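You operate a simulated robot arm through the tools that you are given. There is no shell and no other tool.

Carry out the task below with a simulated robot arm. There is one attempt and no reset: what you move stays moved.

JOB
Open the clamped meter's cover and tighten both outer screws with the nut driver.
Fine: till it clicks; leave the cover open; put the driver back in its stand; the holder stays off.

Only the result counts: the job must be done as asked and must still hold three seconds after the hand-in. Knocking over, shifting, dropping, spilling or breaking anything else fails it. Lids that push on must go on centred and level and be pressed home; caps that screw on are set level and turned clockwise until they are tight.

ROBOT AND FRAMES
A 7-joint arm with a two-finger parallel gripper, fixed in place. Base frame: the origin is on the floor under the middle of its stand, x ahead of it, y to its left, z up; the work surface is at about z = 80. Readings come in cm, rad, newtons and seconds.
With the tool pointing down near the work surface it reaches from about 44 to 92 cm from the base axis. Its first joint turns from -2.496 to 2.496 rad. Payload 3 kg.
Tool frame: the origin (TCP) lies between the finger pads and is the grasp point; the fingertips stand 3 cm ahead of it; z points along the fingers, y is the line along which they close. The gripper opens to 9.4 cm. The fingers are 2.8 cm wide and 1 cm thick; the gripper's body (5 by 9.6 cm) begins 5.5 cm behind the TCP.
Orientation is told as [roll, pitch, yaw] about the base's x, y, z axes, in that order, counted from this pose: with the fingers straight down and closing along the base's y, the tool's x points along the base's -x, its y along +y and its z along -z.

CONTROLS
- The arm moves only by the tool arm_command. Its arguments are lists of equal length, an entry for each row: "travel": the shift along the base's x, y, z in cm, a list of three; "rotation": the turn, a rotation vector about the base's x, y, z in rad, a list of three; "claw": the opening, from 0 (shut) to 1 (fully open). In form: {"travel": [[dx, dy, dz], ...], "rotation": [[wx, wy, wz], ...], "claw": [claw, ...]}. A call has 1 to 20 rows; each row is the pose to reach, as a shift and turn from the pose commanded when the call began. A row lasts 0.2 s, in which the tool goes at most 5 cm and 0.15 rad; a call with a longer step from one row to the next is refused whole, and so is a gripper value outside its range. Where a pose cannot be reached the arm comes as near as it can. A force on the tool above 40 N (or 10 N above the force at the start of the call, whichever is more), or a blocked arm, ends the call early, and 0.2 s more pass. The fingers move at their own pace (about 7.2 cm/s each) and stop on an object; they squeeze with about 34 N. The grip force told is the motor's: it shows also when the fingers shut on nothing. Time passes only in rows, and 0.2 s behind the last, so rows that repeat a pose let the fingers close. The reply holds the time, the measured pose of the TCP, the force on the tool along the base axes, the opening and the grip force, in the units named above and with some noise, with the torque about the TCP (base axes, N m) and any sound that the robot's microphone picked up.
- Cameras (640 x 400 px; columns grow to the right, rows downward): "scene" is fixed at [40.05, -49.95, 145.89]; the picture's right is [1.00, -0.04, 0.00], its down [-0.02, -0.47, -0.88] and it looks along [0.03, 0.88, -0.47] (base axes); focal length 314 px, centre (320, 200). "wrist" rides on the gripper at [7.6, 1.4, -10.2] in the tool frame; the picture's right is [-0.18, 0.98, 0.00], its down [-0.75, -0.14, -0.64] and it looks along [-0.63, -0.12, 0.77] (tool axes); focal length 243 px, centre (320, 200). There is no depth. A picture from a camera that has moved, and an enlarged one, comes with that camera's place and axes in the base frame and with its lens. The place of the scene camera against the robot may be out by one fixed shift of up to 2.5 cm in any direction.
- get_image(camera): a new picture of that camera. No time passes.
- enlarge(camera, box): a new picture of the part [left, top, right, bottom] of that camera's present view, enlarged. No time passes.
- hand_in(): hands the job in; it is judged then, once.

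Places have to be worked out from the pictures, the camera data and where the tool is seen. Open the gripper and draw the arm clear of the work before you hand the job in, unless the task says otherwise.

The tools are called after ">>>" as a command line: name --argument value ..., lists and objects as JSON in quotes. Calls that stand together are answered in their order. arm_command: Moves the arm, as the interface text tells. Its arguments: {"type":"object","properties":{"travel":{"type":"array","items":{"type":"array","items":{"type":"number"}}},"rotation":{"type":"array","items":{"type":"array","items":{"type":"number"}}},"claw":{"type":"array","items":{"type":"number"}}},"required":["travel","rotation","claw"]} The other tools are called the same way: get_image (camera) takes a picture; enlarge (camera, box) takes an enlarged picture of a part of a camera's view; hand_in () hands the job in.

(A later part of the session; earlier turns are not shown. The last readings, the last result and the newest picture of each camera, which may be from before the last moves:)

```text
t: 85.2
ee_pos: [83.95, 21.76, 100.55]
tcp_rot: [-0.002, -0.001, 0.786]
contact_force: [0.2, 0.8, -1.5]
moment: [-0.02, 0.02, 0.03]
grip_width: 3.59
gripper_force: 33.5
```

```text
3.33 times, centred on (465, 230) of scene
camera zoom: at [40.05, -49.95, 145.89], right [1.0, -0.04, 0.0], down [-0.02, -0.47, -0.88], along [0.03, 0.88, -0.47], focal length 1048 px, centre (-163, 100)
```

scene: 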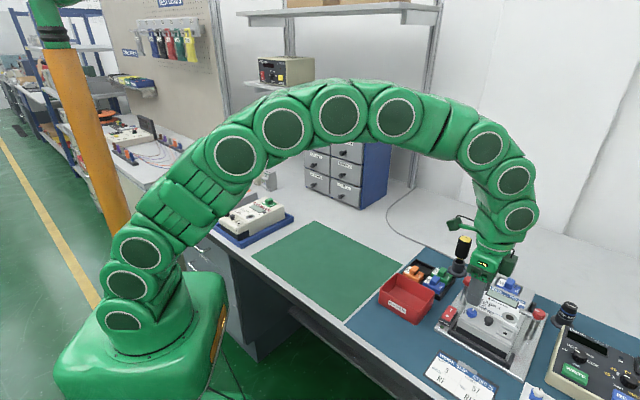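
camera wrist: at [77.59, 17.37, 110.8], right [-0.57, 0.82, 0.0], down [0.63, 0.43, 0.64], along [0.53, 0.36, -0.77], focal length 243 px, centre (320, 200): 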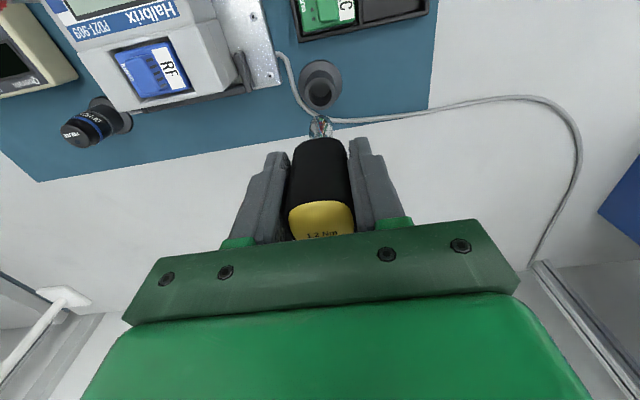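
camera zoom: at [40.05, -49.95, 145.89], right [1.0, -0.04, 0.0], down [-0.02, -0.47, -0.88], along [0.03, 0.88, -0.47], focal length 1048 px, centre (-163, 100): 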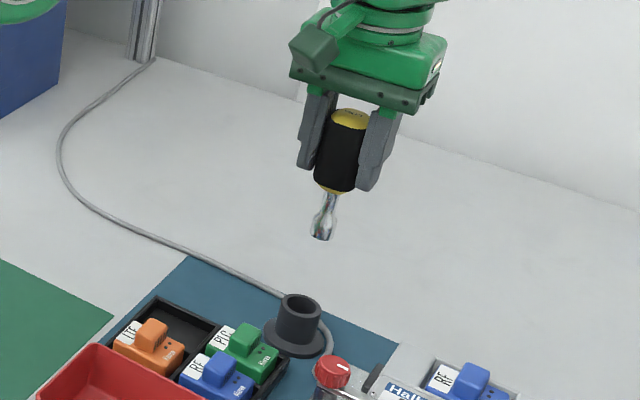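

The driver is free of the stand. I'll zoom in to measure the socket's position and depth below the TCP.

>>> enlarge --camera "wrist" --box '[285, 95, 360, 160]'

>>> enlarge --camera "scene" --box '[445, 195, 485, 250]'

```text
6.15 times, centred on (322, 128) of wrist
camera zoom: at [77.59, 17.37, 110.8], right [-0.57, 0.82, 0.0], down [0.63, 0.43, 0.64], along [0.53, 0.36, -0.77], focal length 1493 px, centre (305, 646)
```

zoom: 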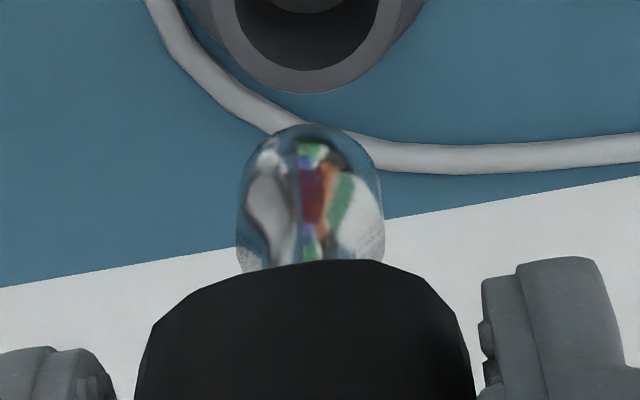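

```text
7.27 times, centred on (465, 222) of scene
camera zoom: at [40.05, -49.95, 145.89], right [1.0, -0.04, 0.0], down [-0.02, -0.47, -0.88], along [0.03, 0.88, -0.47], focal length 2286 px, centre (-734, 36)
```

zoom: 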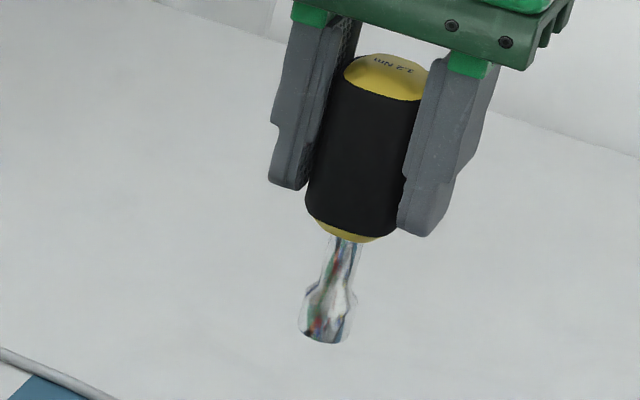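

The socket (≈1.8 cm wide) sits about 8.0 cm below the TCP. The screws lie ~2 cm apart along the row. I'll carry the driver over to the meter at a safe height and look at the screws with the socket in view.

>>> arm_command --travel '[[0, 0, 2], [0, 0, 4], [-1, -4, 4.5], [-2, -8, 4.5], [-3, -12, 4.5], [-4, -16, 4.5], [-5, -20, 4.5], [-6, -23.5, 4.5], [-7, -26, 4.5], [-7, -26, 4.5]]' --rotation '[[0, 0, 0], [0, 0, 0], [0, 0, 0], [0, 0, 0], [0, 0, 0], [0, 0, 0], [0, 0, 0], [0, 0, 0], [0, 0, 0], [0, 0, 0]]' --claw '[0.2, 0.2, 0.2, 0.2, 0.2, 0.2, 0.2, 0.2, 0.2, 0.2]'

>>> get_image --camera "wrist"

>>> enlarge --camera "wrist" --box '[240, 30, 400, 150]'

```text
t: 87.4
ee_pos: [76.79, -3.99, 105.07]
tcp_rot: [-0.001, -0.001, 0.786]
contact_force: [-0.2, -0.4, -1.0]
moment: [0.01, -0.01, 0.04]
grip_width: 3.59
gripper_force: 34.3
```

```text
taken
camera wrist: at [70.35, -8.44, 115.3], right [-0.57, 0.82, 0.0], down [0.63, 0.43, 0.64], along [0.53, 0.36, -0.77], focal length 243 px, centre (320, 200)
```

wrist: 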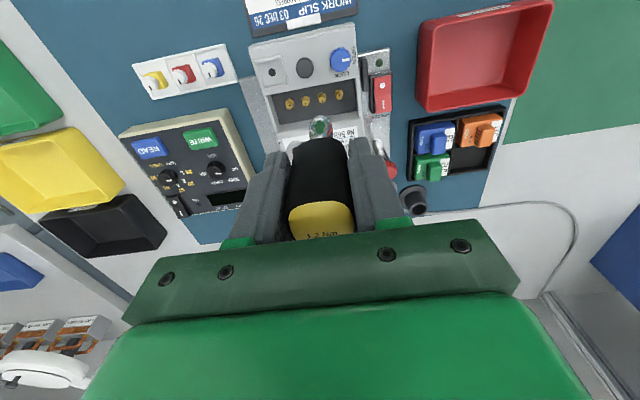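

```text
3.33 times, centred on (320, 90) of wrist
camera zoom: at [70.35, -8.44, 115.3], right [-0.57, 0.82, 0.0], down [0.63, 0.43, 0.64], along [0.53, 0.36, -0.77], focal length 809 px, centre (320, 567)
```

zoom: 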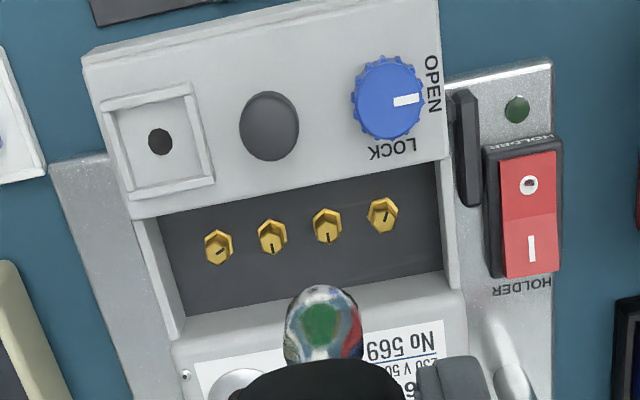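

>>> enlarge --camera "wrist" --box '[275, 75, 355, 125]'

>>> enlarge --camera "scene" --box '[470, 305, 510, 340]'

```text
8.00 times, centred on (315, 100) of wrist
camera zoom: at [70.35, -8.44, 115.3], right [-0.57, 0.82, 0.0], down [0.63, 0.43, 0.64], along [0.53, 0.36, -0.77], focal length 1941 px, centre (360, 1000)
```

zoom: 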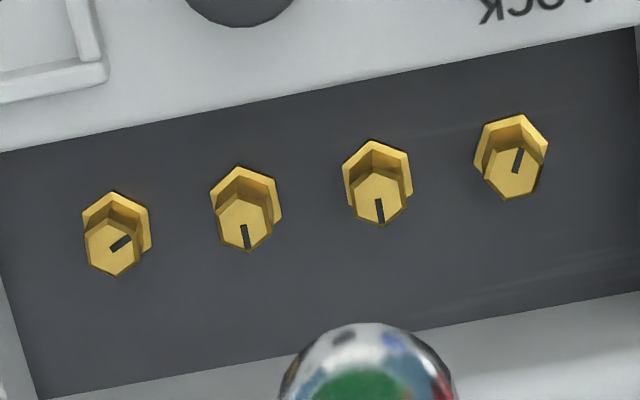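

```text
11.43 times, centred on (490, 322) of scene
camera zoom: at [40.05, -49.95, 145.89], right [1.0, -0.04, 0.0], down [-0.02, -0.47, -0.88], along [0.03, 0.88, -0.47], focal length 3593 px, centre (-1623, -1200)
```

zoom: 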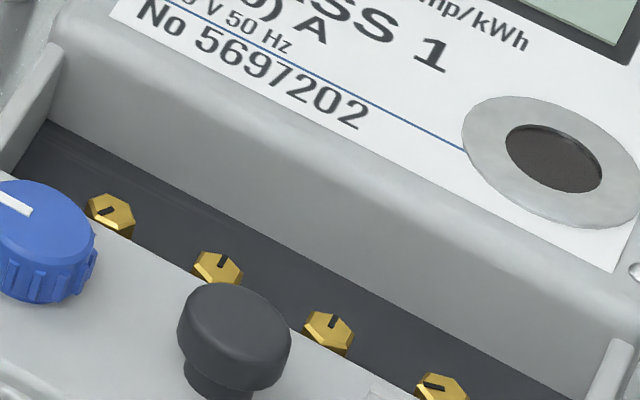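

The outer screws' index marks differ from the two inner (tight) ones, whose marks point toward the label. Triangulated: S1≈(76.5, −1.4), S4≈(80.9, −5.8), heads at z≈85.1. I'll calibrate the socket's offset from the TCP by viewing it from the scene camera at two yaws.

>>> enlarge --camera "scene" --box '[440, 225, 520, 300]'

>>> arm_command --travel '[[0, 0, 0], [0, 0, 0], [0, 0, 0], [0, 0, 0], [0, 0, 0], [0, 0, 0], [0, 0, 0], [0, 0, 0], [0, 0, 0], [0, 0, 0], [0, 0, 0], [0, 0, 0]]' --rotation '[[0, 0, 0.143], [0, 0, 0.286], [0, 0, 0.429], [0, 0, 0.572], [0, 0, 0.715], [0, 0, 0.858], [0, 0, 1.0], [0, 0, 1.143], [0, 0, 1.286], [0, 0, 1.429], [0, 0, 1.571], [0, 0, 1.571]]' --claw '[0.2, 0.2, 0.2, 0.2, 0.2, 0.2, 0.2, 0.2, 0.2, 0.2, 0.2, 0.2]'

>>> enlarge --camera "scene" --box '[440, 225, 520, 300]'

>>> get_image --camera "wrist"

```text
5.33 times, centred on (480, 262) of scene
camera zoom: at [40.05, -49.95, 145.89], right [1.0, -0.04, 0.0], down [-0.02, -0.47, -0.88], along [0.03, 0.88, -0.47], focal length 1677 px, centre (-533, -133)
```

zoom: 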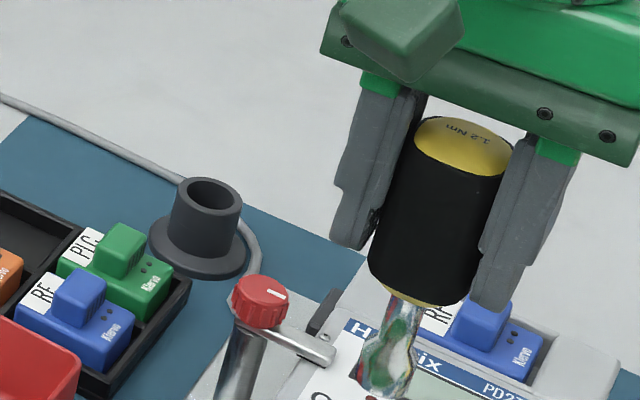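

```text
t: 90.0
ee_pos: [76.82, -4.21, 105.12]
tcp_rot: [0.0, 0.0, 2.358]
contact_force: [0.2, -0.5, -1.8]
moment: [0.04, 0.03, -0.02]
grip_width: 3.58
gripper_force: 34.2
```

```text
5.33 times, centred on (480, 262) of scene
camera zoom: at [40.05, -49.95, 145.89], right [1.0, -0.04, 0.0], down [-0.02, -0.47, -0.88], along [0.03, 0.88, -0.47], focal length 1677 px, centre (-533, -133)
```

zoom: 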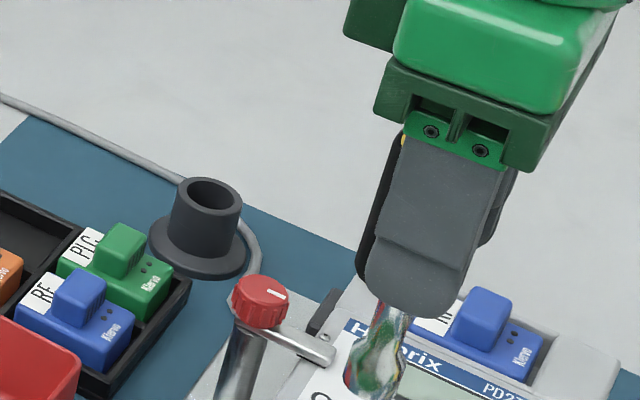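

```text
taken
camera wrist: at [81.2, -10.63, 115.33], right [-0.82, -0.57, 0.0], down [-0.43, 0.63, 0.64], along [-0.36, 0.53, -0.77], focal length 243 px, centre (320, 200)
```

wrist: 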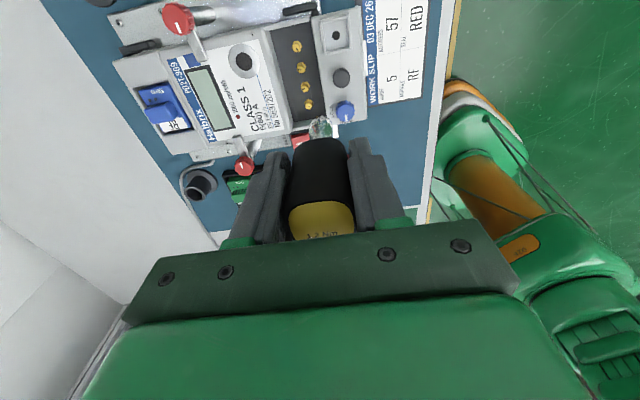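

Yaw 135° is reachable. I'll take the socket zoom here, then rotate back 180° to yaw −45° for the opposite view to find the socket's offset.

>>> enlarge --camera "scene" --box '[470, 275, 520, 315]'

>>> arm_command --travel '[[0, 0, 0], [0, 0, 0], [0, 0, 0], [0, 0, 0], [0, 0, 0], [0, 0, 0], [0, 0, 0], [0, 0, 0], [0, 0, 0], [0, 0, 0], [0, 0, 0], [0, 0, 0]]' --rotation '[[0, 0, -0.143], [0, 0, -0.286], [0, 0, -0.429], [0, 0, -0.572], [0, 0, -0.715], [0, 0, -0.858], [0, 0, -1.0], [0, 0, -1.143], [0, 0, -1.286], [0, 0, -1.429], [0, 0, -1.571], [0, 0, -1.571]]' --claw '[0.2, 0.2, 0.2, 0.2, 0.2, 0.2, 0.2, 0.2, 0.2, 0.2, 0.2, 0.2]'

>>> enlarge --camera "scene" --box '[470, 275, 520, 315]'

>>> arm_command --travel '[[0, 0, 0], [0, 0, 0], [0, 0, 0], [0, 0, 0], [0, 0, 0], [0, 0, 0], [0, 0, 0], [0, 0, 0], [0, 0, 0], [0, 0, 0], [0, 0, 0], [0, 0, 0]]' --rotation '[[0, 0, -0.143], [0, 0, -0.286], [0, 0, -0.429], [0, 0, -0.572], [0, 0, -0.715], [0, 0, -0.858], [0, 0, -1.0], [0, 0, -1.143], [0, 0, -1.286], [0, 0, -1.429], [0, 0, -1.571], [0, 0, -1.571]]' --claw '[0.2, 0.2, 0.2, 0.2, 0.2, 0.2, 0.2, 0.2, 0.2, 0.2, 0.2, 0.2]'

>>> enlarge --camera "scene" --box '[470, 275, 520, 315]'

>>> get_image --camera "wrist"

```text
10.00 times, centred on (495, 295) of scene
camera zoom: at [40.05, -49.95, 145.89], right [1.0, -0.04, 0.0], down [-0.02, -0.47, -0.88], along [0.03, 0.88, -0.47], focal length 3144 px, centre (-1430, -750)
```

zoom: 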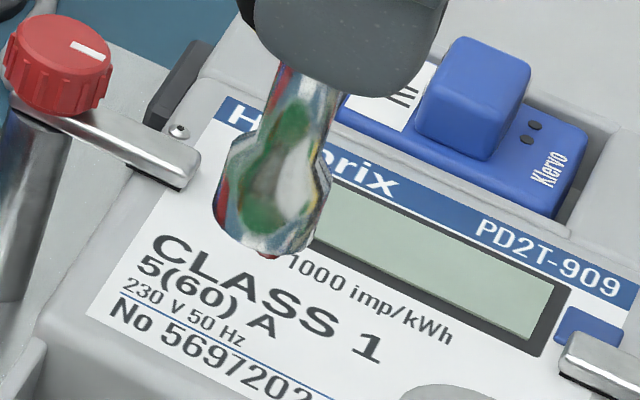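

```text
t: 92.6
ee_pos: [76.91, -4.18, 105.23]
tcp_rot: [0.0, -0.002, 0.784]
contact_force: [-0.4, 0.7, -1.4]
moment: [0.04, 0.02, 0.01]
grip_width: 3.6
gripper_force: 34.8
```

```text
10.00 times, centred on (495, 295) of scene
camera zoom: at [40.05, -49.95, 145.89], right [1.0, -0.04, 0.0], down [-0.02, -0.47, -0.88], along [0.03, 0.88, -0.47], focal length 3144 px, centre (-1430, -750)
```

zoom: 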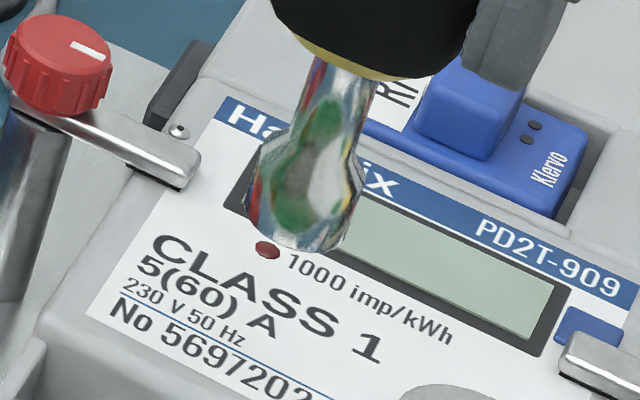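

```text
t: 95.2
ee_pos: [76.89, -4.25, 105.19]
tcp_rot: [0.001, -0.001, -0.787]
contact_force: [-0.3, -0.5, -1.9]
moment: [0.01, 0.03, 0.01]
grip_width: 3.58
gripper_force: 34.1
```

```text
10.00 times, centred on (495, 295) of scene
camera zoom: at [40.05, -49.95, 145.89], right [1.0, -0.04, 0.0], down [-0.02, -0.47, -0.88], along [0.03, 0.88, -0.47], focal length 3144 px, centre (-1430, -750)
```

zoom: 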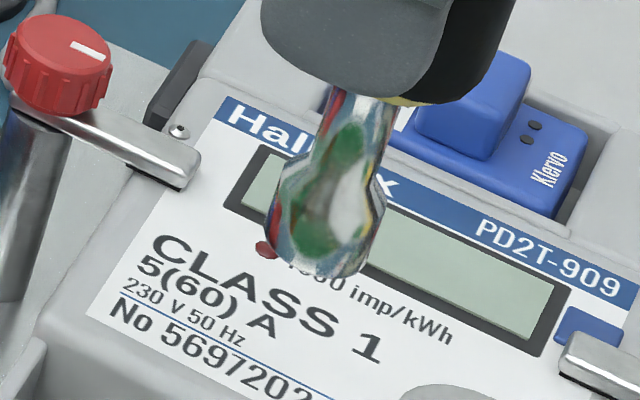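

```text
taken
camera wrist: at [72.5, 2.08, 115.4], right [0.83, 0.56, 0.0], down [0.43, -0.63, 0.64], along [0.36, -0.53, -0.77], focal length 243 px, centre (320, 200)
```

wrist: 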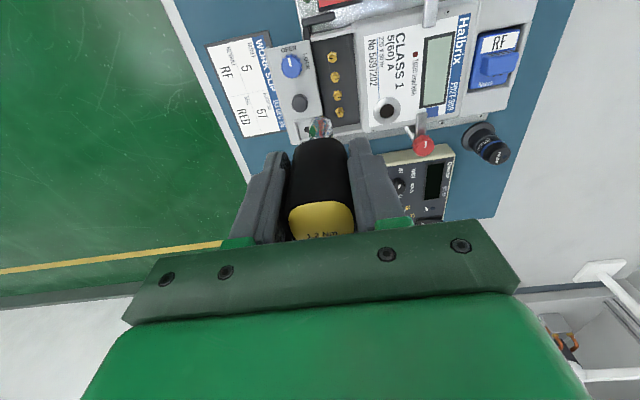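

Scene measurements suggest the socket is offset from the TCP along the pads, but imprecisely. I'll go back to yaw +45°, hover the socket close above screw S1 and measure horizontally in both cameras.

>>> arm_command --travel '[[0, 0, 0], [0, 0.3, 0], [-0.1, 0.6, 0], [-0.2, 0.9, 0], [-0.3, 1.2, 0], [-0.4, 1.5, 0], [-0.5, 1.8, 0], [-0.55, 2.1, 0], [-0.6, 2.4, -2], [-0.6, 2.45, -4], [-0.6, 2.45, -6.5], [-0.6, 2.45, -8.2], [-0.6, 2.45, -8.2]]' --rotation '[[0, 0, 0.143], [0, 0, 0.286], [0, 0, 0.429], [0, 0, 0.572], [0, 0, 0.715], [0, 0, 0.858], [0, 0, 1.0], [0, 0, 1.143], [0, 0, 1.286], [0, 0, 1.429], [0, 0, 1.571], [0, 0, 1.571], [0, 0, 1.571]]' --claw '[0.2, 0.2, 0.2, 0.2, 0.2, 0.2, 0.2, 0.2, 0.2, 0.2, 0.2, 0.2, 0.2]'

>>> enlarge --camera "wrist" --box '[270, 70, 370, 150]'

>>> enlarge --camera "scene" --box '[460, 295, 510, 335]'

```text
t: 98.0
ee_pos: [76.31, -1.53, 96.84]
tcp_rot: [-0.001, 0.0, 0.787]
contact_force: [-0.1, -0.5, -0.9]
moment: [0.02, 0.02, -0.02]
grip_width: 3.6
gripper_force: 34.6
```

```text
5.00 times, centred on (320, 110) of wrist
camera zoom: at [69.79, -5.98, 107.11], right [-0.57, 0.82, 0.0], down [0.63, 0.43, 0.64], along [0.53, 0.36, -0.77], focal length 1213 px, centre (320, 650)
```

zoom: 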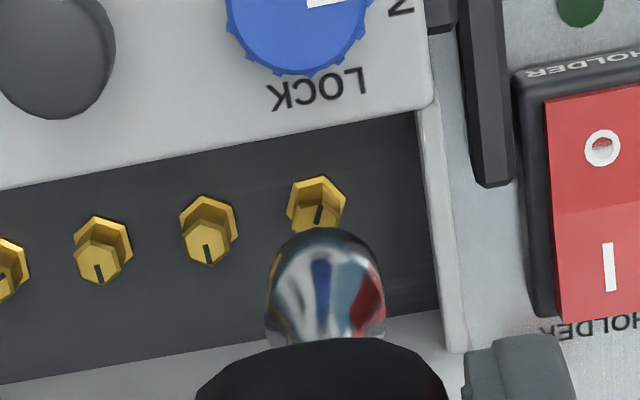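

```text
10.00 times, centred on (485, 315) of scene
camera zoom: at [40.05, -49.95, 145.89], right [1.0, -0.04, 0.0], down [-0.02, -0.47, -0.88], along [0.03, 0.88, -0.47], focal length 3144 px, centre (-1330, -950)
```

zoom: 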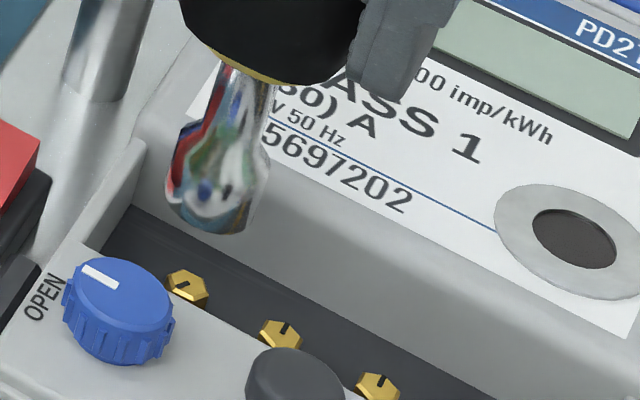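

Combining both cameras, the socket tip is at about (−0.55, +0.08) in the tool frame and ~9.4 cm below the TCP. S1's mark is ~156° counter-clockwise from the inner (tight) screws' marks and S4's ~105°. I'll start at yaw 135° to have room to turn clockwise: raise a bit and rotate about the driver axis.

>>> arm_command --travel '[[0, 0, 0.8], [0, 0, 1.6], [0.1, -0.05, 1.6], [0.2, -0.05, 1.6], [0.3, -0.05, 1.6], [0.4, -0.1, 1.6], [0.5, -0.1, 1.6], [0.6, -0.15, 1.6], [0.7, -0.15, 1.6], [0.75, -0.2, 1.6], [0.8, -0.2, 1.6], [0.8, -0.2, 1.6], [0.8, -0.2, 1.6]]' --rotation '[[0, 0, 0.05], [0, 0, 0.19], [0, 0, 0.33], [0, 0, 0.47], [0, 0, 0.61], [0, 0, 0.75], [0, 0, 0.89], [0, 0, 1.03], [0, 0, 1.17], [0, 0, 1.31], [0, 0, 1.45], [0, 0, 1.571], [0, 0, 1.571]]' --claw '[0.2, 0.2, 0.2, 0.2, 0.2, 0.2, 0.2, 0.2, 0.2, 0.2, 0.2, 0.2, 0.2]'

>>> enlarge --camera "wrist" --box '[270, 60, 370, 150]'

>>> enlarge --camera "scene" --box '[460, 295, 510, 335]'

```text
t: 100.8
ee_pos: [77.13, -1.97, 98.33]
tcp_rot: [0.0, -0.001, 2.358]
contact_force: [-0.4, -0.4, -2.5]
moment: [0.0, -0.04, -0.02]
grip_width: 3.59
gripper_force: 33.8
```

```text
4.44 times, centred on (320, 105) of wrist
camera zoom: at [81.38, -8.41, 108.7], right [-0.82, -0.57, 0.0], down [-0.43, 0.63, 0.64], along [-0.36, 0.53, -0.77], focal length 1078 px, centre (320, 622)
```

zoom: 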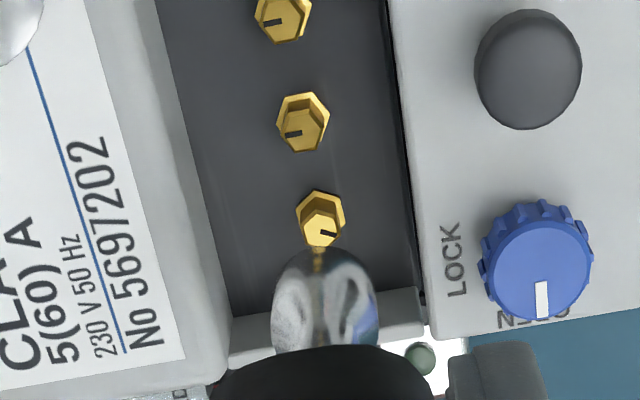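

```text
10.00 times, centred on (485, 315) of scene
camera zoom: at [40.05, -49.95, 145.89], right [1.0, -0.04, 0.0], down [-0.02, -0.47, -0.88], along [0.03, 0.88, -0.47], focal length 3144 px, centre (-1330, -950)
```

zoom: 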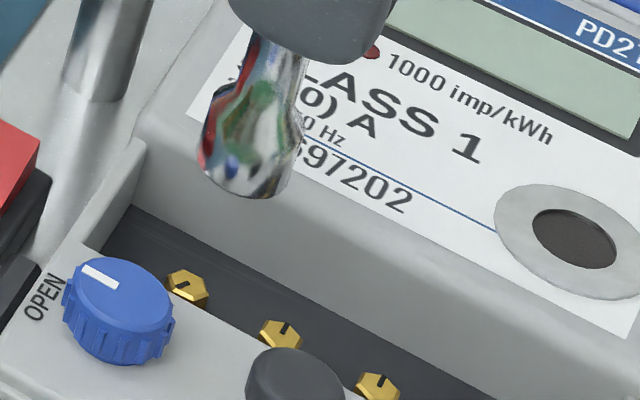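

S1 now measured at (76.52, −1.42); the socket is ~0.4 cm short of it in y. I correct and lower to about 1 cm above the head, then re-check in both cameras.

>>> arm_command --travel '[[-0.09, 0.39, 0], [-0.09, 0.39, -1], [-0.09, 0.39, -2], [-0.09, 0.39, -2.9], [-0.09, 0.39, -2.9]]' --rotation '[[0, 0, 0], [0, 0, 0], [0, 0, 0], [0, 0, 0], [0, 0, 0]]' --claw '[0.2, 0.2, 0.2, 0.2, 0.2]'

>>> enlarge --camera "wrist" --box '[280, 75, 360, 145]'

>>> enlarge --camera "scene" --box '[460, 295, 500, 330]'

```text
t: 102.0
ee_pos: [76.92, -1.45, 95.65]
tcp_rot: [0.0, 0.0, 2.356]
contact_force: [0.6, -1.2, -0.9]
moment: [0.0, -0.01, -0.01]
grip_width: 3.6
gripper_force: 34.1
```

```text
5.71 times, centred on (320, 110) of wrist
camera zoom: at [81.35, -7.96, 105.84], right [-0.82, -0.57, 0.0], down [-0.43, 0.63, 0.64], along [-0.36, 0.53, -0.77], focal length 1386 px, centre (320, 714)
```

zoom: 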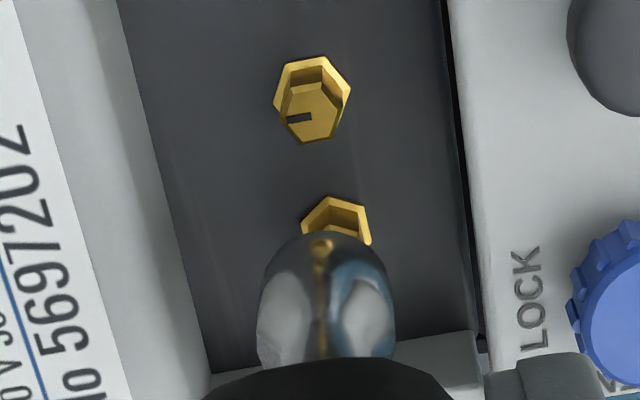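

```text
11.43 times, centred on (480, 312) of scene
camera zoom: at [40.05, -49.95, 145.89], right [1.0, -0.04, 0.0], down [-0.02, -0.47, -0.88], along [0.03, 0.88, -0.47], focal length 3593 px, centre (-1509, -1086)
```

zoom: 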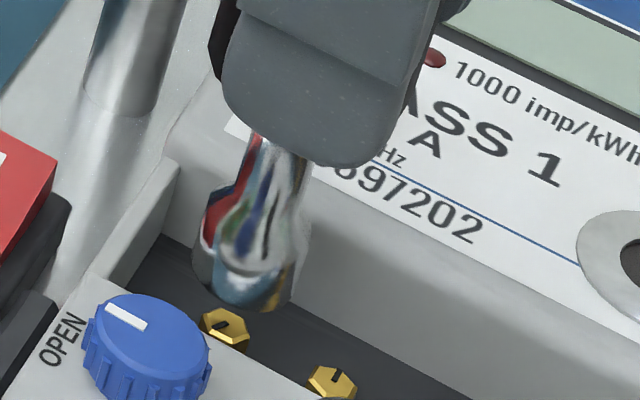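

Corrected calibration (including perspective) gives a consistent socket offset (−0.52, +0.055), tip 9.3 cm below the TCP. Both cameras say shift about (−0.08, −0.06). I apply it and lower slowly toward the head.

>>> arm_command --travel '[[-0.08, -0.06, 0], [-0.08, -0.06, -0.4], [-0.08, -0.06, -0.8], [-0.08, -0.06, -1.0]]' --rotation '[[0, 0, 0], [0, 0, 0], [0, 0, 0], [0, 0, 0]]' --claw '[0.2, 0.2, 0.2, 0.2]'

>>> enlarge --camera "wrist" --box '[280, 75, 360, 145]'

>>> enlarge --camera "scene" --box '[460, 295, 500, 330]'

```text
t: 103.0
ee_pos: [76.98, -1.64, 94.54]
tcp_rot: [-0.001, -0.001, 2.358]
contact_force: [-0.2, 0.3, -1.5]
moment: [-0.03, 0.0, -0.03]
grip_width: 3.61
gripper_force: 33.9
```

```text
5.71 times, centred on (320, 110) of wrist
camera zoom: at [81.41, -8.05, 104.82], right [-0.82, -0.57, 0.0], down [-0.43, 0.63, 0.64], along [-0.36, 0.53, -0.77], focal length 1386 px, centre (320, 714)
```

zoom: 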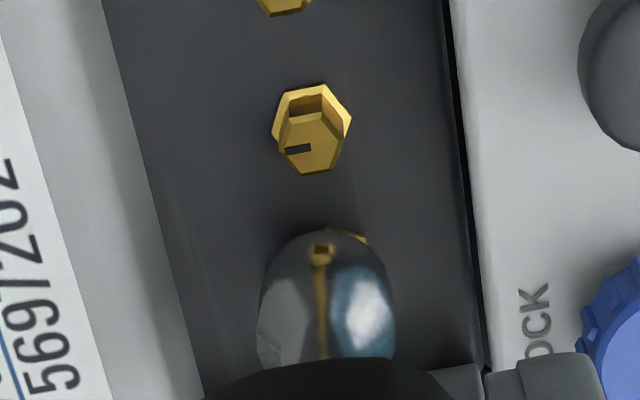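

```text
11.43 times, centred on (480, 312) of scene
camera zoom: at [40.05, -49.95, 145.89], right [1.0, -0.04, 0.0], down [-0.02, -0.47, -0.88], along [0.03, 0.88, -0.47], focal length 3593 px, centre (-1509, -1086)
```

zoom: 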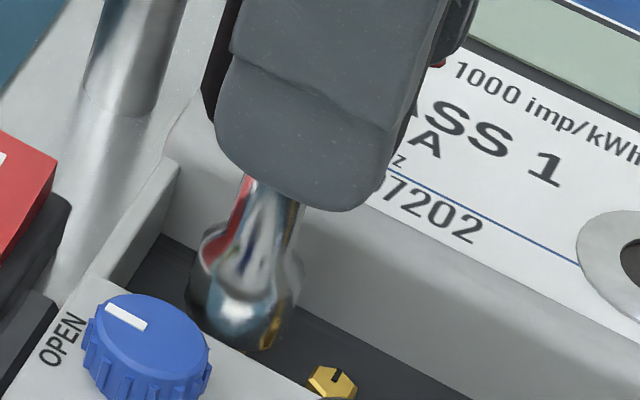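

The socket is practically over S1, ~0.1 cm off toward +x. I correct by (−0.1, −0.02) and lower in tiny steps to contact.

>>> arm_command --travel '[[-0.1, -0.02, 0], [-0.1, -0.02, -0.1], [-0.1, -0.02, -0.2], [-0.1, -0.02, -0.3]]' --rotation '[[0, 0, 0], [0, 0, 0], [0, 0, 0], [0, 0, 0]]' --claw '[0.2, 0.2, 0.2, 0.2]'

>>> enlarge --camera "wrist" --box '[280, 75, 360, 145]'

>>> enlarge --camera "scene" --box '[460, 295, 500, 330]'

```text
t: 104.0
ee_pos: [76.85, -1.81, 94.41]
tcp_rot: [-0.001, -0.001, 2.356]
contact_force: [-0.3, -0.4, -2.0]
moment: [0.02, 0.01, 0.02]
grip_width: 3.6
gripper_force: 33.7
```

```text
5.71 times, centred on (320, 110) of wrist
camera zoom: at [81.07, -8.15, 104.59], right [-0.82, -0.57, 0.0], down [-0.43, 0.63, 0.64], along [-0.36, 0.53, -0.77], focal length 1386 px, centre (320, 714)
```

zoom: 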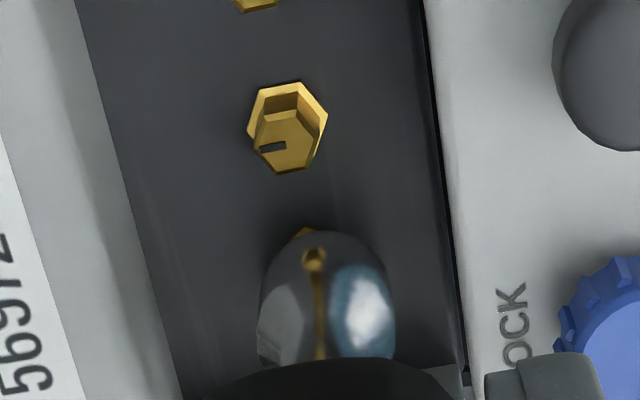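

```text
11.43 times, centred on (480, 312) of scene
camera zoom: at [40.05, -49.95, 145.89], right [1.0, -0.04, 0.0], down [-0.02, -0.47, -0.88], along [0.03, 0.88, -0.47], focal length 3593 px, centre (-1509, -1086)
```

zoom: 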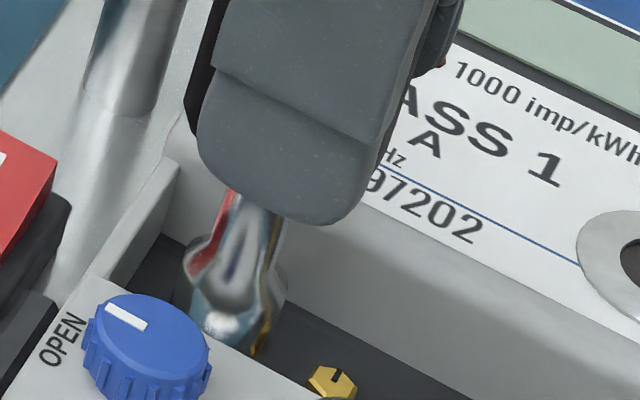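

The arm moved more than commanded this time (lag from the previous step), so the socket is now ~0.24 cm past. I move back and let it settle with repeated rows.

>>> arm_command --travel '[[0.1, 0.07, 0.1], [0.19, 0.13, 0.1], [0.19, 0.13, 0.1], [0.19, 0.13, 0.1], [0.19, 0.13, 0.1]]' --rotation '[[0, 0, 0], [0, 0, 0], [0, 0, 0], [0, 0, 0], [0, 0, 0]]' --claw '[0.2, 0.2, 0.2, 0.2, 0.2]'

>>> enlarge --camera "wrist" --box '[280, 75, 360, 145]'

>>> enlarge --camera "scene" --box '[460, 295, 500, 330]'

```text
t: 105.2
ee_pos: [76.98, -1.48, 94.45]
tcp_rot: [-0.001, -0.001, 2.356]
contact_force: [-0.5, -0.5, -1.2]
moment: [-0.02, -0.01, -0.01]
grip_width: 3.57
gripper_force: 34.4
```

```text
5.71 times, centred on (320, 110) of wrist
camera zoom: at [81.31, -7.95, 104.67], right [-0.82, -0.57, 0.0], down [-0.43, 0.63, 0.64], along [-0.36, 0.53, -0.77], focal length 1386 px, centre (320, 714)
```

zoom: 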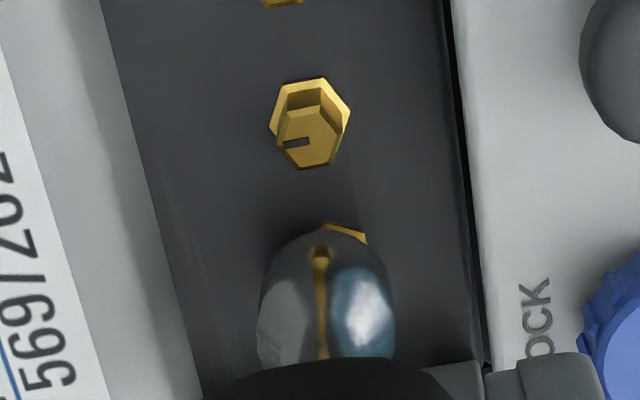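

```text
11.43 times, centred on (480, 312) of scene
camera zoom: at [40.05, -49.95, 145.89], right [1.0, -0.04, 0.0], down [-0.02, -0.47, -0.88], along [0.03, 0.88, -0.47], focal length 3593 px, centre (-1509, -1086)
```

zoom: 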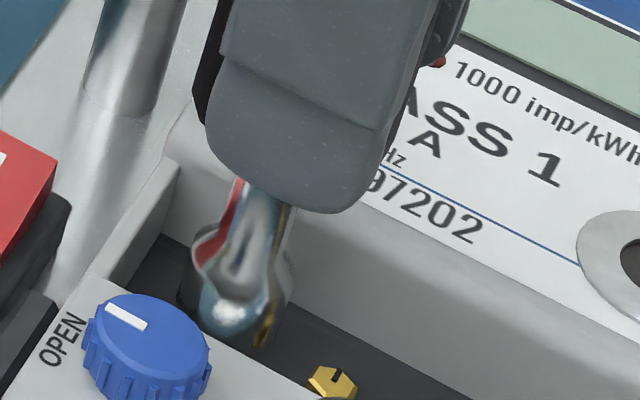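

Now the socket is within ~0.08 cm of S1. I lower in small steps watching for contact.

>>> arm_command --travel '[[0, -0.04, -0.1], [0, -0.04, -0.2], [0, -0.04, -0.3], [0, -0.04, -0.4], [0, -0.04, -0.4]]' --rotation '[[0, 0, 0], [0, 0, 0], [0, 0, 0], [0, 0, 0], [0, 0, 0]]' --claw '[0.2, 0.2, 0.2, 0.2, 0.2]'

>>> enlarge --camera "wrist" --box '[280, 75, 360, 145]'

```text
t: 106.4
ee_pos: [77.18, -1.65, 94.03]
tcp_rot: [0.0, 0.001, 2.356]
contact_force: [-1.1, -1.3, -2.0]
moment: [-0.14, 0.05, 0.03]
grip_width: 3.58
gripper_force: 34.0
```

```text
5.71 times, centred on (320, 110) of wrist
camera zoom: at [81.4, -8.02, 104.21], right [-0.82, -0.57, 0.0], down [-0.43, 0.63, 0.64], along [-0.36, 0.53, -0.77], focal length 1386 px, centre (320, 714)
```

zoom: 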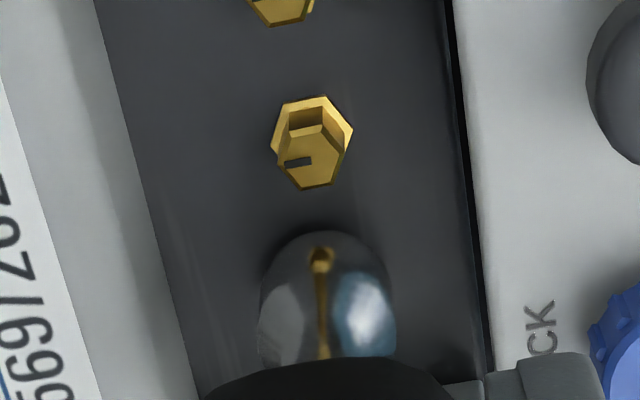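

No vertical contact yet, only slight lateral touch. Continue down in small steps.

>>> arm_command --travel '[[0, 0, -0.1], [0, 0, -0.2], [0, 0, -0.3], [0, 0, -0.4], [0, 0, -0.4]]' --rotation '[[0, 0, 0], [0, 0, 0], [0, 0, 0], [0, 0, 0], [0, 0, 0]]' --claw '[0.2, 0.2, 0.2, 0.2, 0.2]'

>>> enlarge --camera "wrist" --box '[280, 75, 360, 145]'

>>> enlarge --camera "scene" --box '[460, 295, 500, 330]'

```text
t: 107.6
ee_pos: [77.04, -1.66, 93.65]
tcp_rot: [-0.001, 0.001, 2.356]
contact_force: [-0.3, -0.4, -1.9]
moment: [0.0, -0.01, 0.01]
grip_width: 3.59
gripper_force: 34.1
```

```text
5.71 times, centred on (320, 110) of wrist
camera zoom: at [81.37, -8.07, 103.83], right [-0.82, -0.57, 0.0], down [-0.43, 0.63, 0.64], along [-0.36, 0.53, -0.77], focal length 1386 px, centre (320, 714)
```

zoom: 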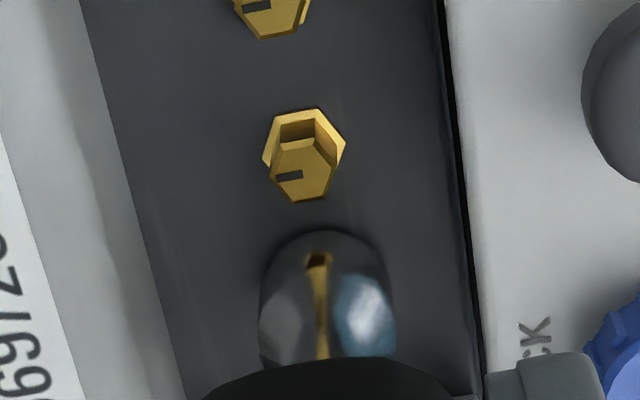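

```text
11.43 times, centred on (480, 312) of scene
camera zoom: at [40.05, -49.95, 145.89], right [1.0, -0.04, 0.0], down [-0.02, -0.47, -0.88], along [0.03, 0.88, -0.47], focal length 3593 px, centre (-1509, -1086)
```

zoom: 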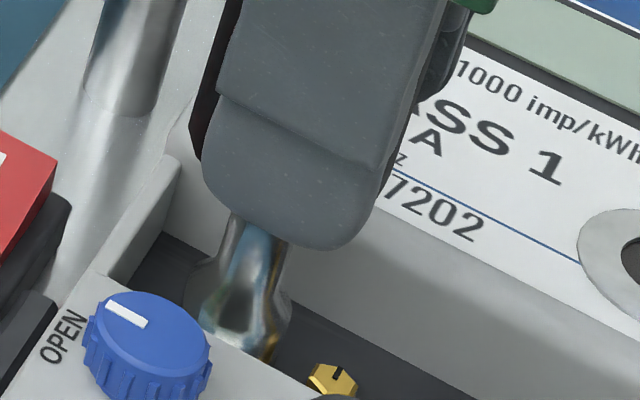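

Still no vertical contact; the socket seems to be passing over the head. Continue down until it seats.

>>> arm_command --travel '[[0, 0, -0.1], [0, 0, -0.2], [0, 0, -0.3], [0, 0, -0.4], [0, 0, -0.5], [0, 0, -0.5]]' --rotation '[[0, 0, 0], [0, 0, 0], [0, 0, 0], [0, 0, 0], [0, 0, 0], [0, 0, 0]]' --claw '[0.2, 0.2, 0.2, 0.2, 0.2, 0.2]'

>>> enlarge --camera "wrist" --box '[280, 75, 360, 145]'

>>> enlarge --camera "scene" --box '[460, 295, 500, 330]'

```text
t: 108.8
ee_pos: [77.09, -1.59, 93.45]
tcp_rot: [-0.004, 0.003, 2.358]
contact_force: [-4.3, -0.9, 13.8]
moment: [-0.06, 0.31, 0.01]
grip_width: 3.6
gripper_force: 34.5
stopped in row 6: the force on the tool passed its limit at 43 N (the readings are from after the stop); the commanded pose is now the measured one
```

```text
5.71 times, centred on (320, 110) of wrist
camera zoom: at [81.44, -8.02, 103.66], right [-0.82, -0.57, 0.0], down [-0.44, 0.63, 0.64], along [-0.36, 0.53, -0.77], focal length 1386 px, centre (320, 714)
```

zoom: 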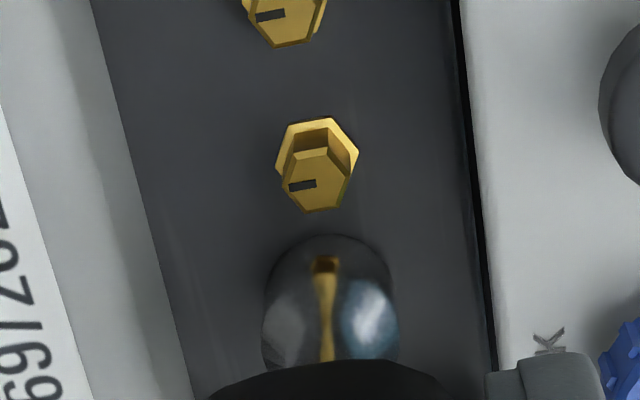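

```text
11.43 times, centred on (480, 312) of scene
camera zoom: at [40.05, -49.95, 145.89], right [1.0, -0.04, 0.0], down [-0.02, -0.47, -0.88], along [0.03, 0.88, -0.47], focal length 3593 px, centre (-1509, -1086)
```

zoom: 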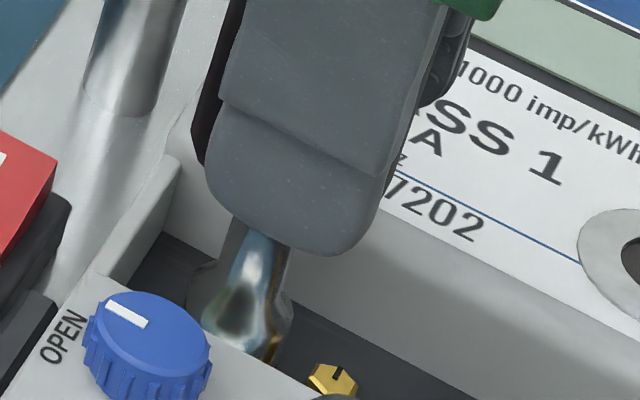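

Contact reached (43 N stop, now 14 N). I need to see whether the socket is on the head or seated over it; zooming in closely.

>>> enlarge --camera "scene" --box '[465, 310, 490, 330]'

>>> enlarge --camera "wrist" --box '[300, 85, 345, 130]'

```text
16.00 times, centred on (478, 320) of scene
camera zoom: at [40.05, -49.95, 145.89], right [1.0, -0.04, 0.0], down [-0.02, -0.47, -0.88], along [0.03, 0.88, -0.47], focal length 5030 px, centre (-2200, -1720)
```

zoom: 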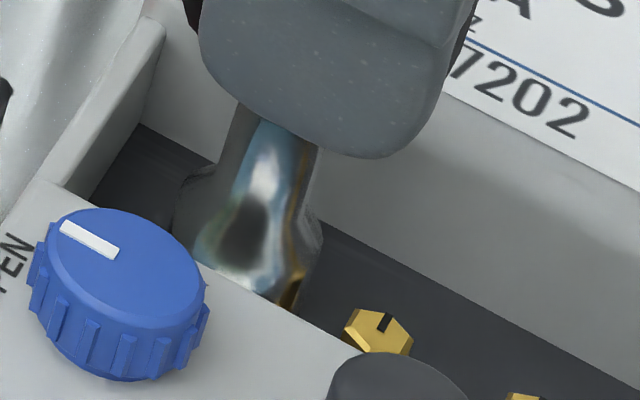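

```text
8.89 times, centred on (322, 108) of wrist
camera zoom: at [81.44, -8.02, 103.66], right [-0.82, -0.57, 0.0], down [-0.44, 0.63, 0.64], along [-0.36, 0.53, -0.77], focal length 2157 px, centre (298, 1022)
```

zoom: 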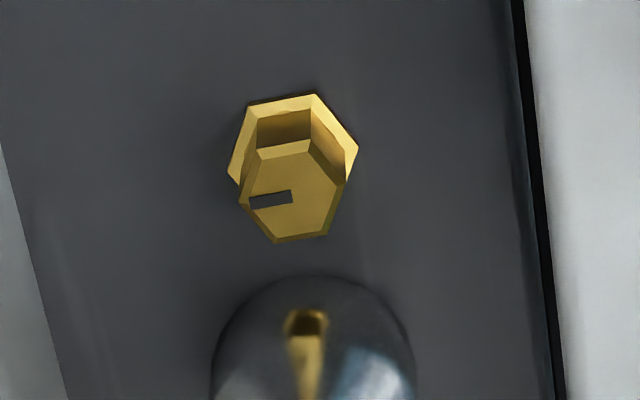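

Contact happened with the socket roughly 0.3 cm off (both cameras agree it must go toward −x, slightly +y). I'll lift 0.6 cm, correct, settle, and re-check before lowering again.

>>> arm_command --travel '[[0, 0, 0.3], [0, 0, 0.7], [-0.14, 0.05, 0.8], [-0.28, 0.1, 0.8], [-0.28, 0.1, 0.8], [-0.28, 0.1, 0.8]]' --rotation '[[0, 0, 0], [0, 0, 0], [0, 0, 0], [0, 0, 0], [0, 0, 0], [0, 0, 0]]' --claw '[0.2, 0.2, 0.2, 0.2, 0.2, 0.2]'

>>> enlarge --camera "wrist" --box '[280, 75, 360, 145]'

>>> enlarge --camera "scene" --box '[465, 310, 490, 330]'

```text
t: 110.2
ee_pos: [76.96, -1.41, 94.22]
tcp_rot: [-0.005, 0.003, 2.356]
contact_force: [0.3, -1.0, -1.2]
moment: [-0.04, -0.02, -0.01]
grip_width: 3.57
gripper_force: 34.3
```

```text
5.71 times, centred on (320, 110) of wrist
camera zoom: at [81.09, -7.91, 104.39], right [-0.82, -0.57, 0.0], down [-0.44, 0.63, 0.64], along [-0.36, 0.53, -0.77], focal length 1386 px, centre (320, 714)
```

zoom: 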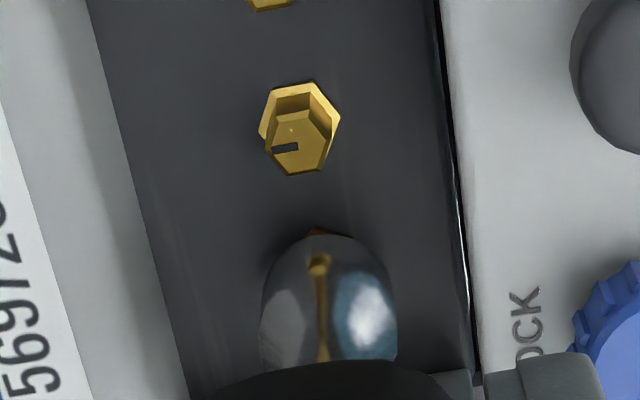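

```text
16.00 times, centred on (478, 320) of scene
camera zoom: at [40.05, -49.95, 145.89], right [1.0, -0.04, 0.0], down [-0.02, -0.47, -0.88], along [0.03, 0.88, -0.47], focal length 5030 px, centre (-2200, -1720)
```

zoom: 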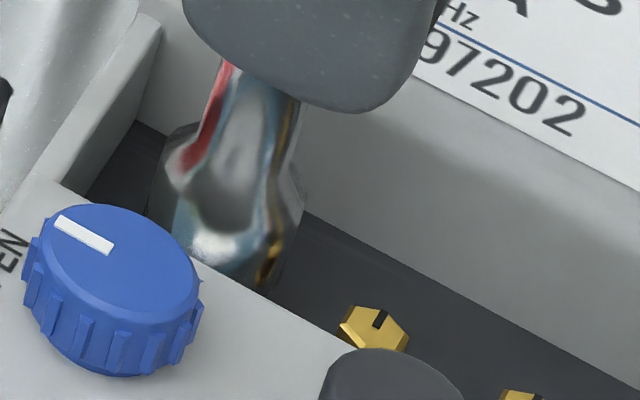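

Now both views say only a small correction of about (+0.09, +0.06) is needed. I apply it and lower gently.

>>> arm_command --travel '[[0.05, 0.03, 0], [0.09, 0.06, 0], [0.09, 0.06, 0], [0.09, 0.06, 0]]' --rotation '[[0, 0, 0], [0, 0, 0], [0, 0, 0], [0, 0, 0]]' --claw '[0.2, 0.2, 0.2, 0.2]'

>>> enlarge --camera "wrist" --box '[280, 75, 360, 145]'

>>> enlarge --camera "scene" --box '[465, 310, 490, 330]'

```text
t: 111.2
ee_pos: [77.01, -1.5, 93.96]
tcp_rot: [-0.006, 0.003, 2.357]
contact_force: [-0.8, -0.8, -1.5]
moment: [-0.09, 0.03, -0.01]
grip_width: 3.59
gripper_force: 34.0
```

```text
5.71 times, centred on (320, 110) of wrist
camera zoom: at [81.28, -7.85, 104.32], right [-0.82, -0.57, 0.0], down [-0.44, 0.63, 0.64], along [-0.36, 0.53, -0.77], focal length 1386 px, centre (320, 714)
```

zoom: 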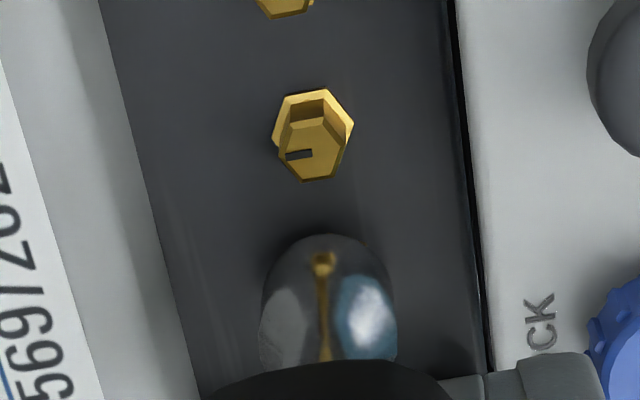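

```text
16.00 times, centred on (478, 320) of scene
camera zoom: at [40.05, -49.95, 145.89], right [1.0, -0.04, 0.0], down [-0.02, -0.47, -0.88], along [0.03, 0.88, -0.47], focal length 5030 px, centre (-2200, -1720)
```

zoom: 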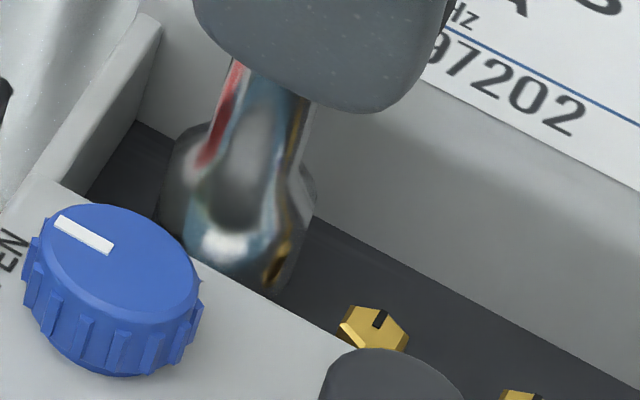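

The move overshot a little (+0.19 in x). I nudge back by about −0.08 and check again.

>>> arm_command --travel '[[-0.04, 0, 0], [-0.08, 0, 0], [-0.08, 0, 0], [-0.08, 0, 0]]' --rotation '[[0, 0, 0], [0, 0, 0], [0, 0, 0], [0, 0, 0]]' --claw '[0.2, 0.2, 0.2, 0.2]'

>>> enlarge --camera "wrist" --box '[280, 75, 360, 145]'

>>> enlarge --camera "scene" --box '[465, 310, 490, 330]'

```text
t: 112.2
ee_pos: [76.93, -1.48, 94.21]
tcp_rot: [-0.003, 0.001, 2.355]
contact_force: [0.2, -1.2, -1.3]
moment: [-0.09, -0.03, 0.0]
grip_width: 3.58
gripper_force: 34.1
```

```text
5.71 times, centred on (320, 110) of wrist
camera zoom: at [81.1, -7.8, 104.43], right [-0.82, -0.57, 0.0], down [-0.44, 0.63, 0.64], along [-0.36, 0.53, -0.77], focal length 1386 px, centre (320, 714)
```

zoom: 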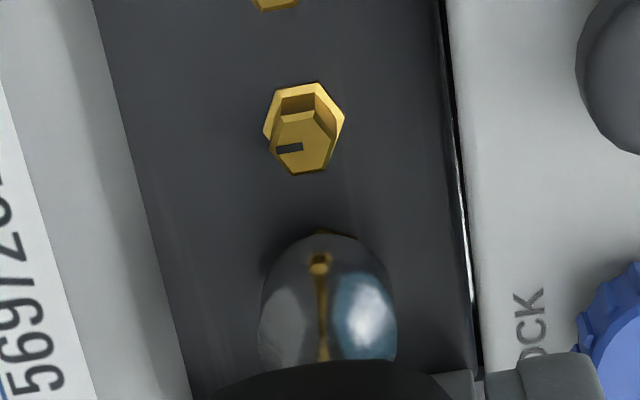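

```text
16.00 times, centred on (478, 320) of scene
camera zoom: at [40.05, -49.95, 145.89], right [1.0, -0.04, 0.0], down [-0.02, -0.47, -0.88], along [0.03, 0.88, -0.47], focal length 5030 px, centre (-2200, -1720)
```

zoom: 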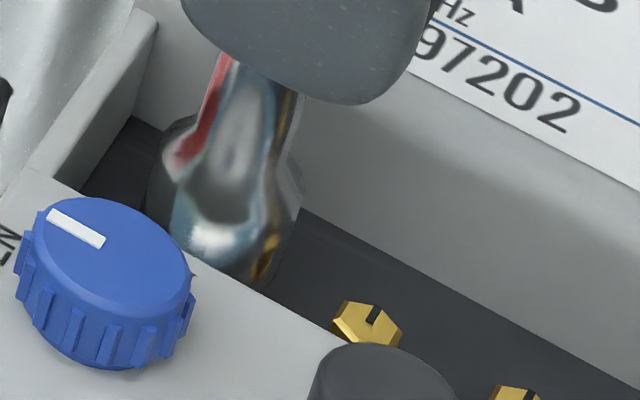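

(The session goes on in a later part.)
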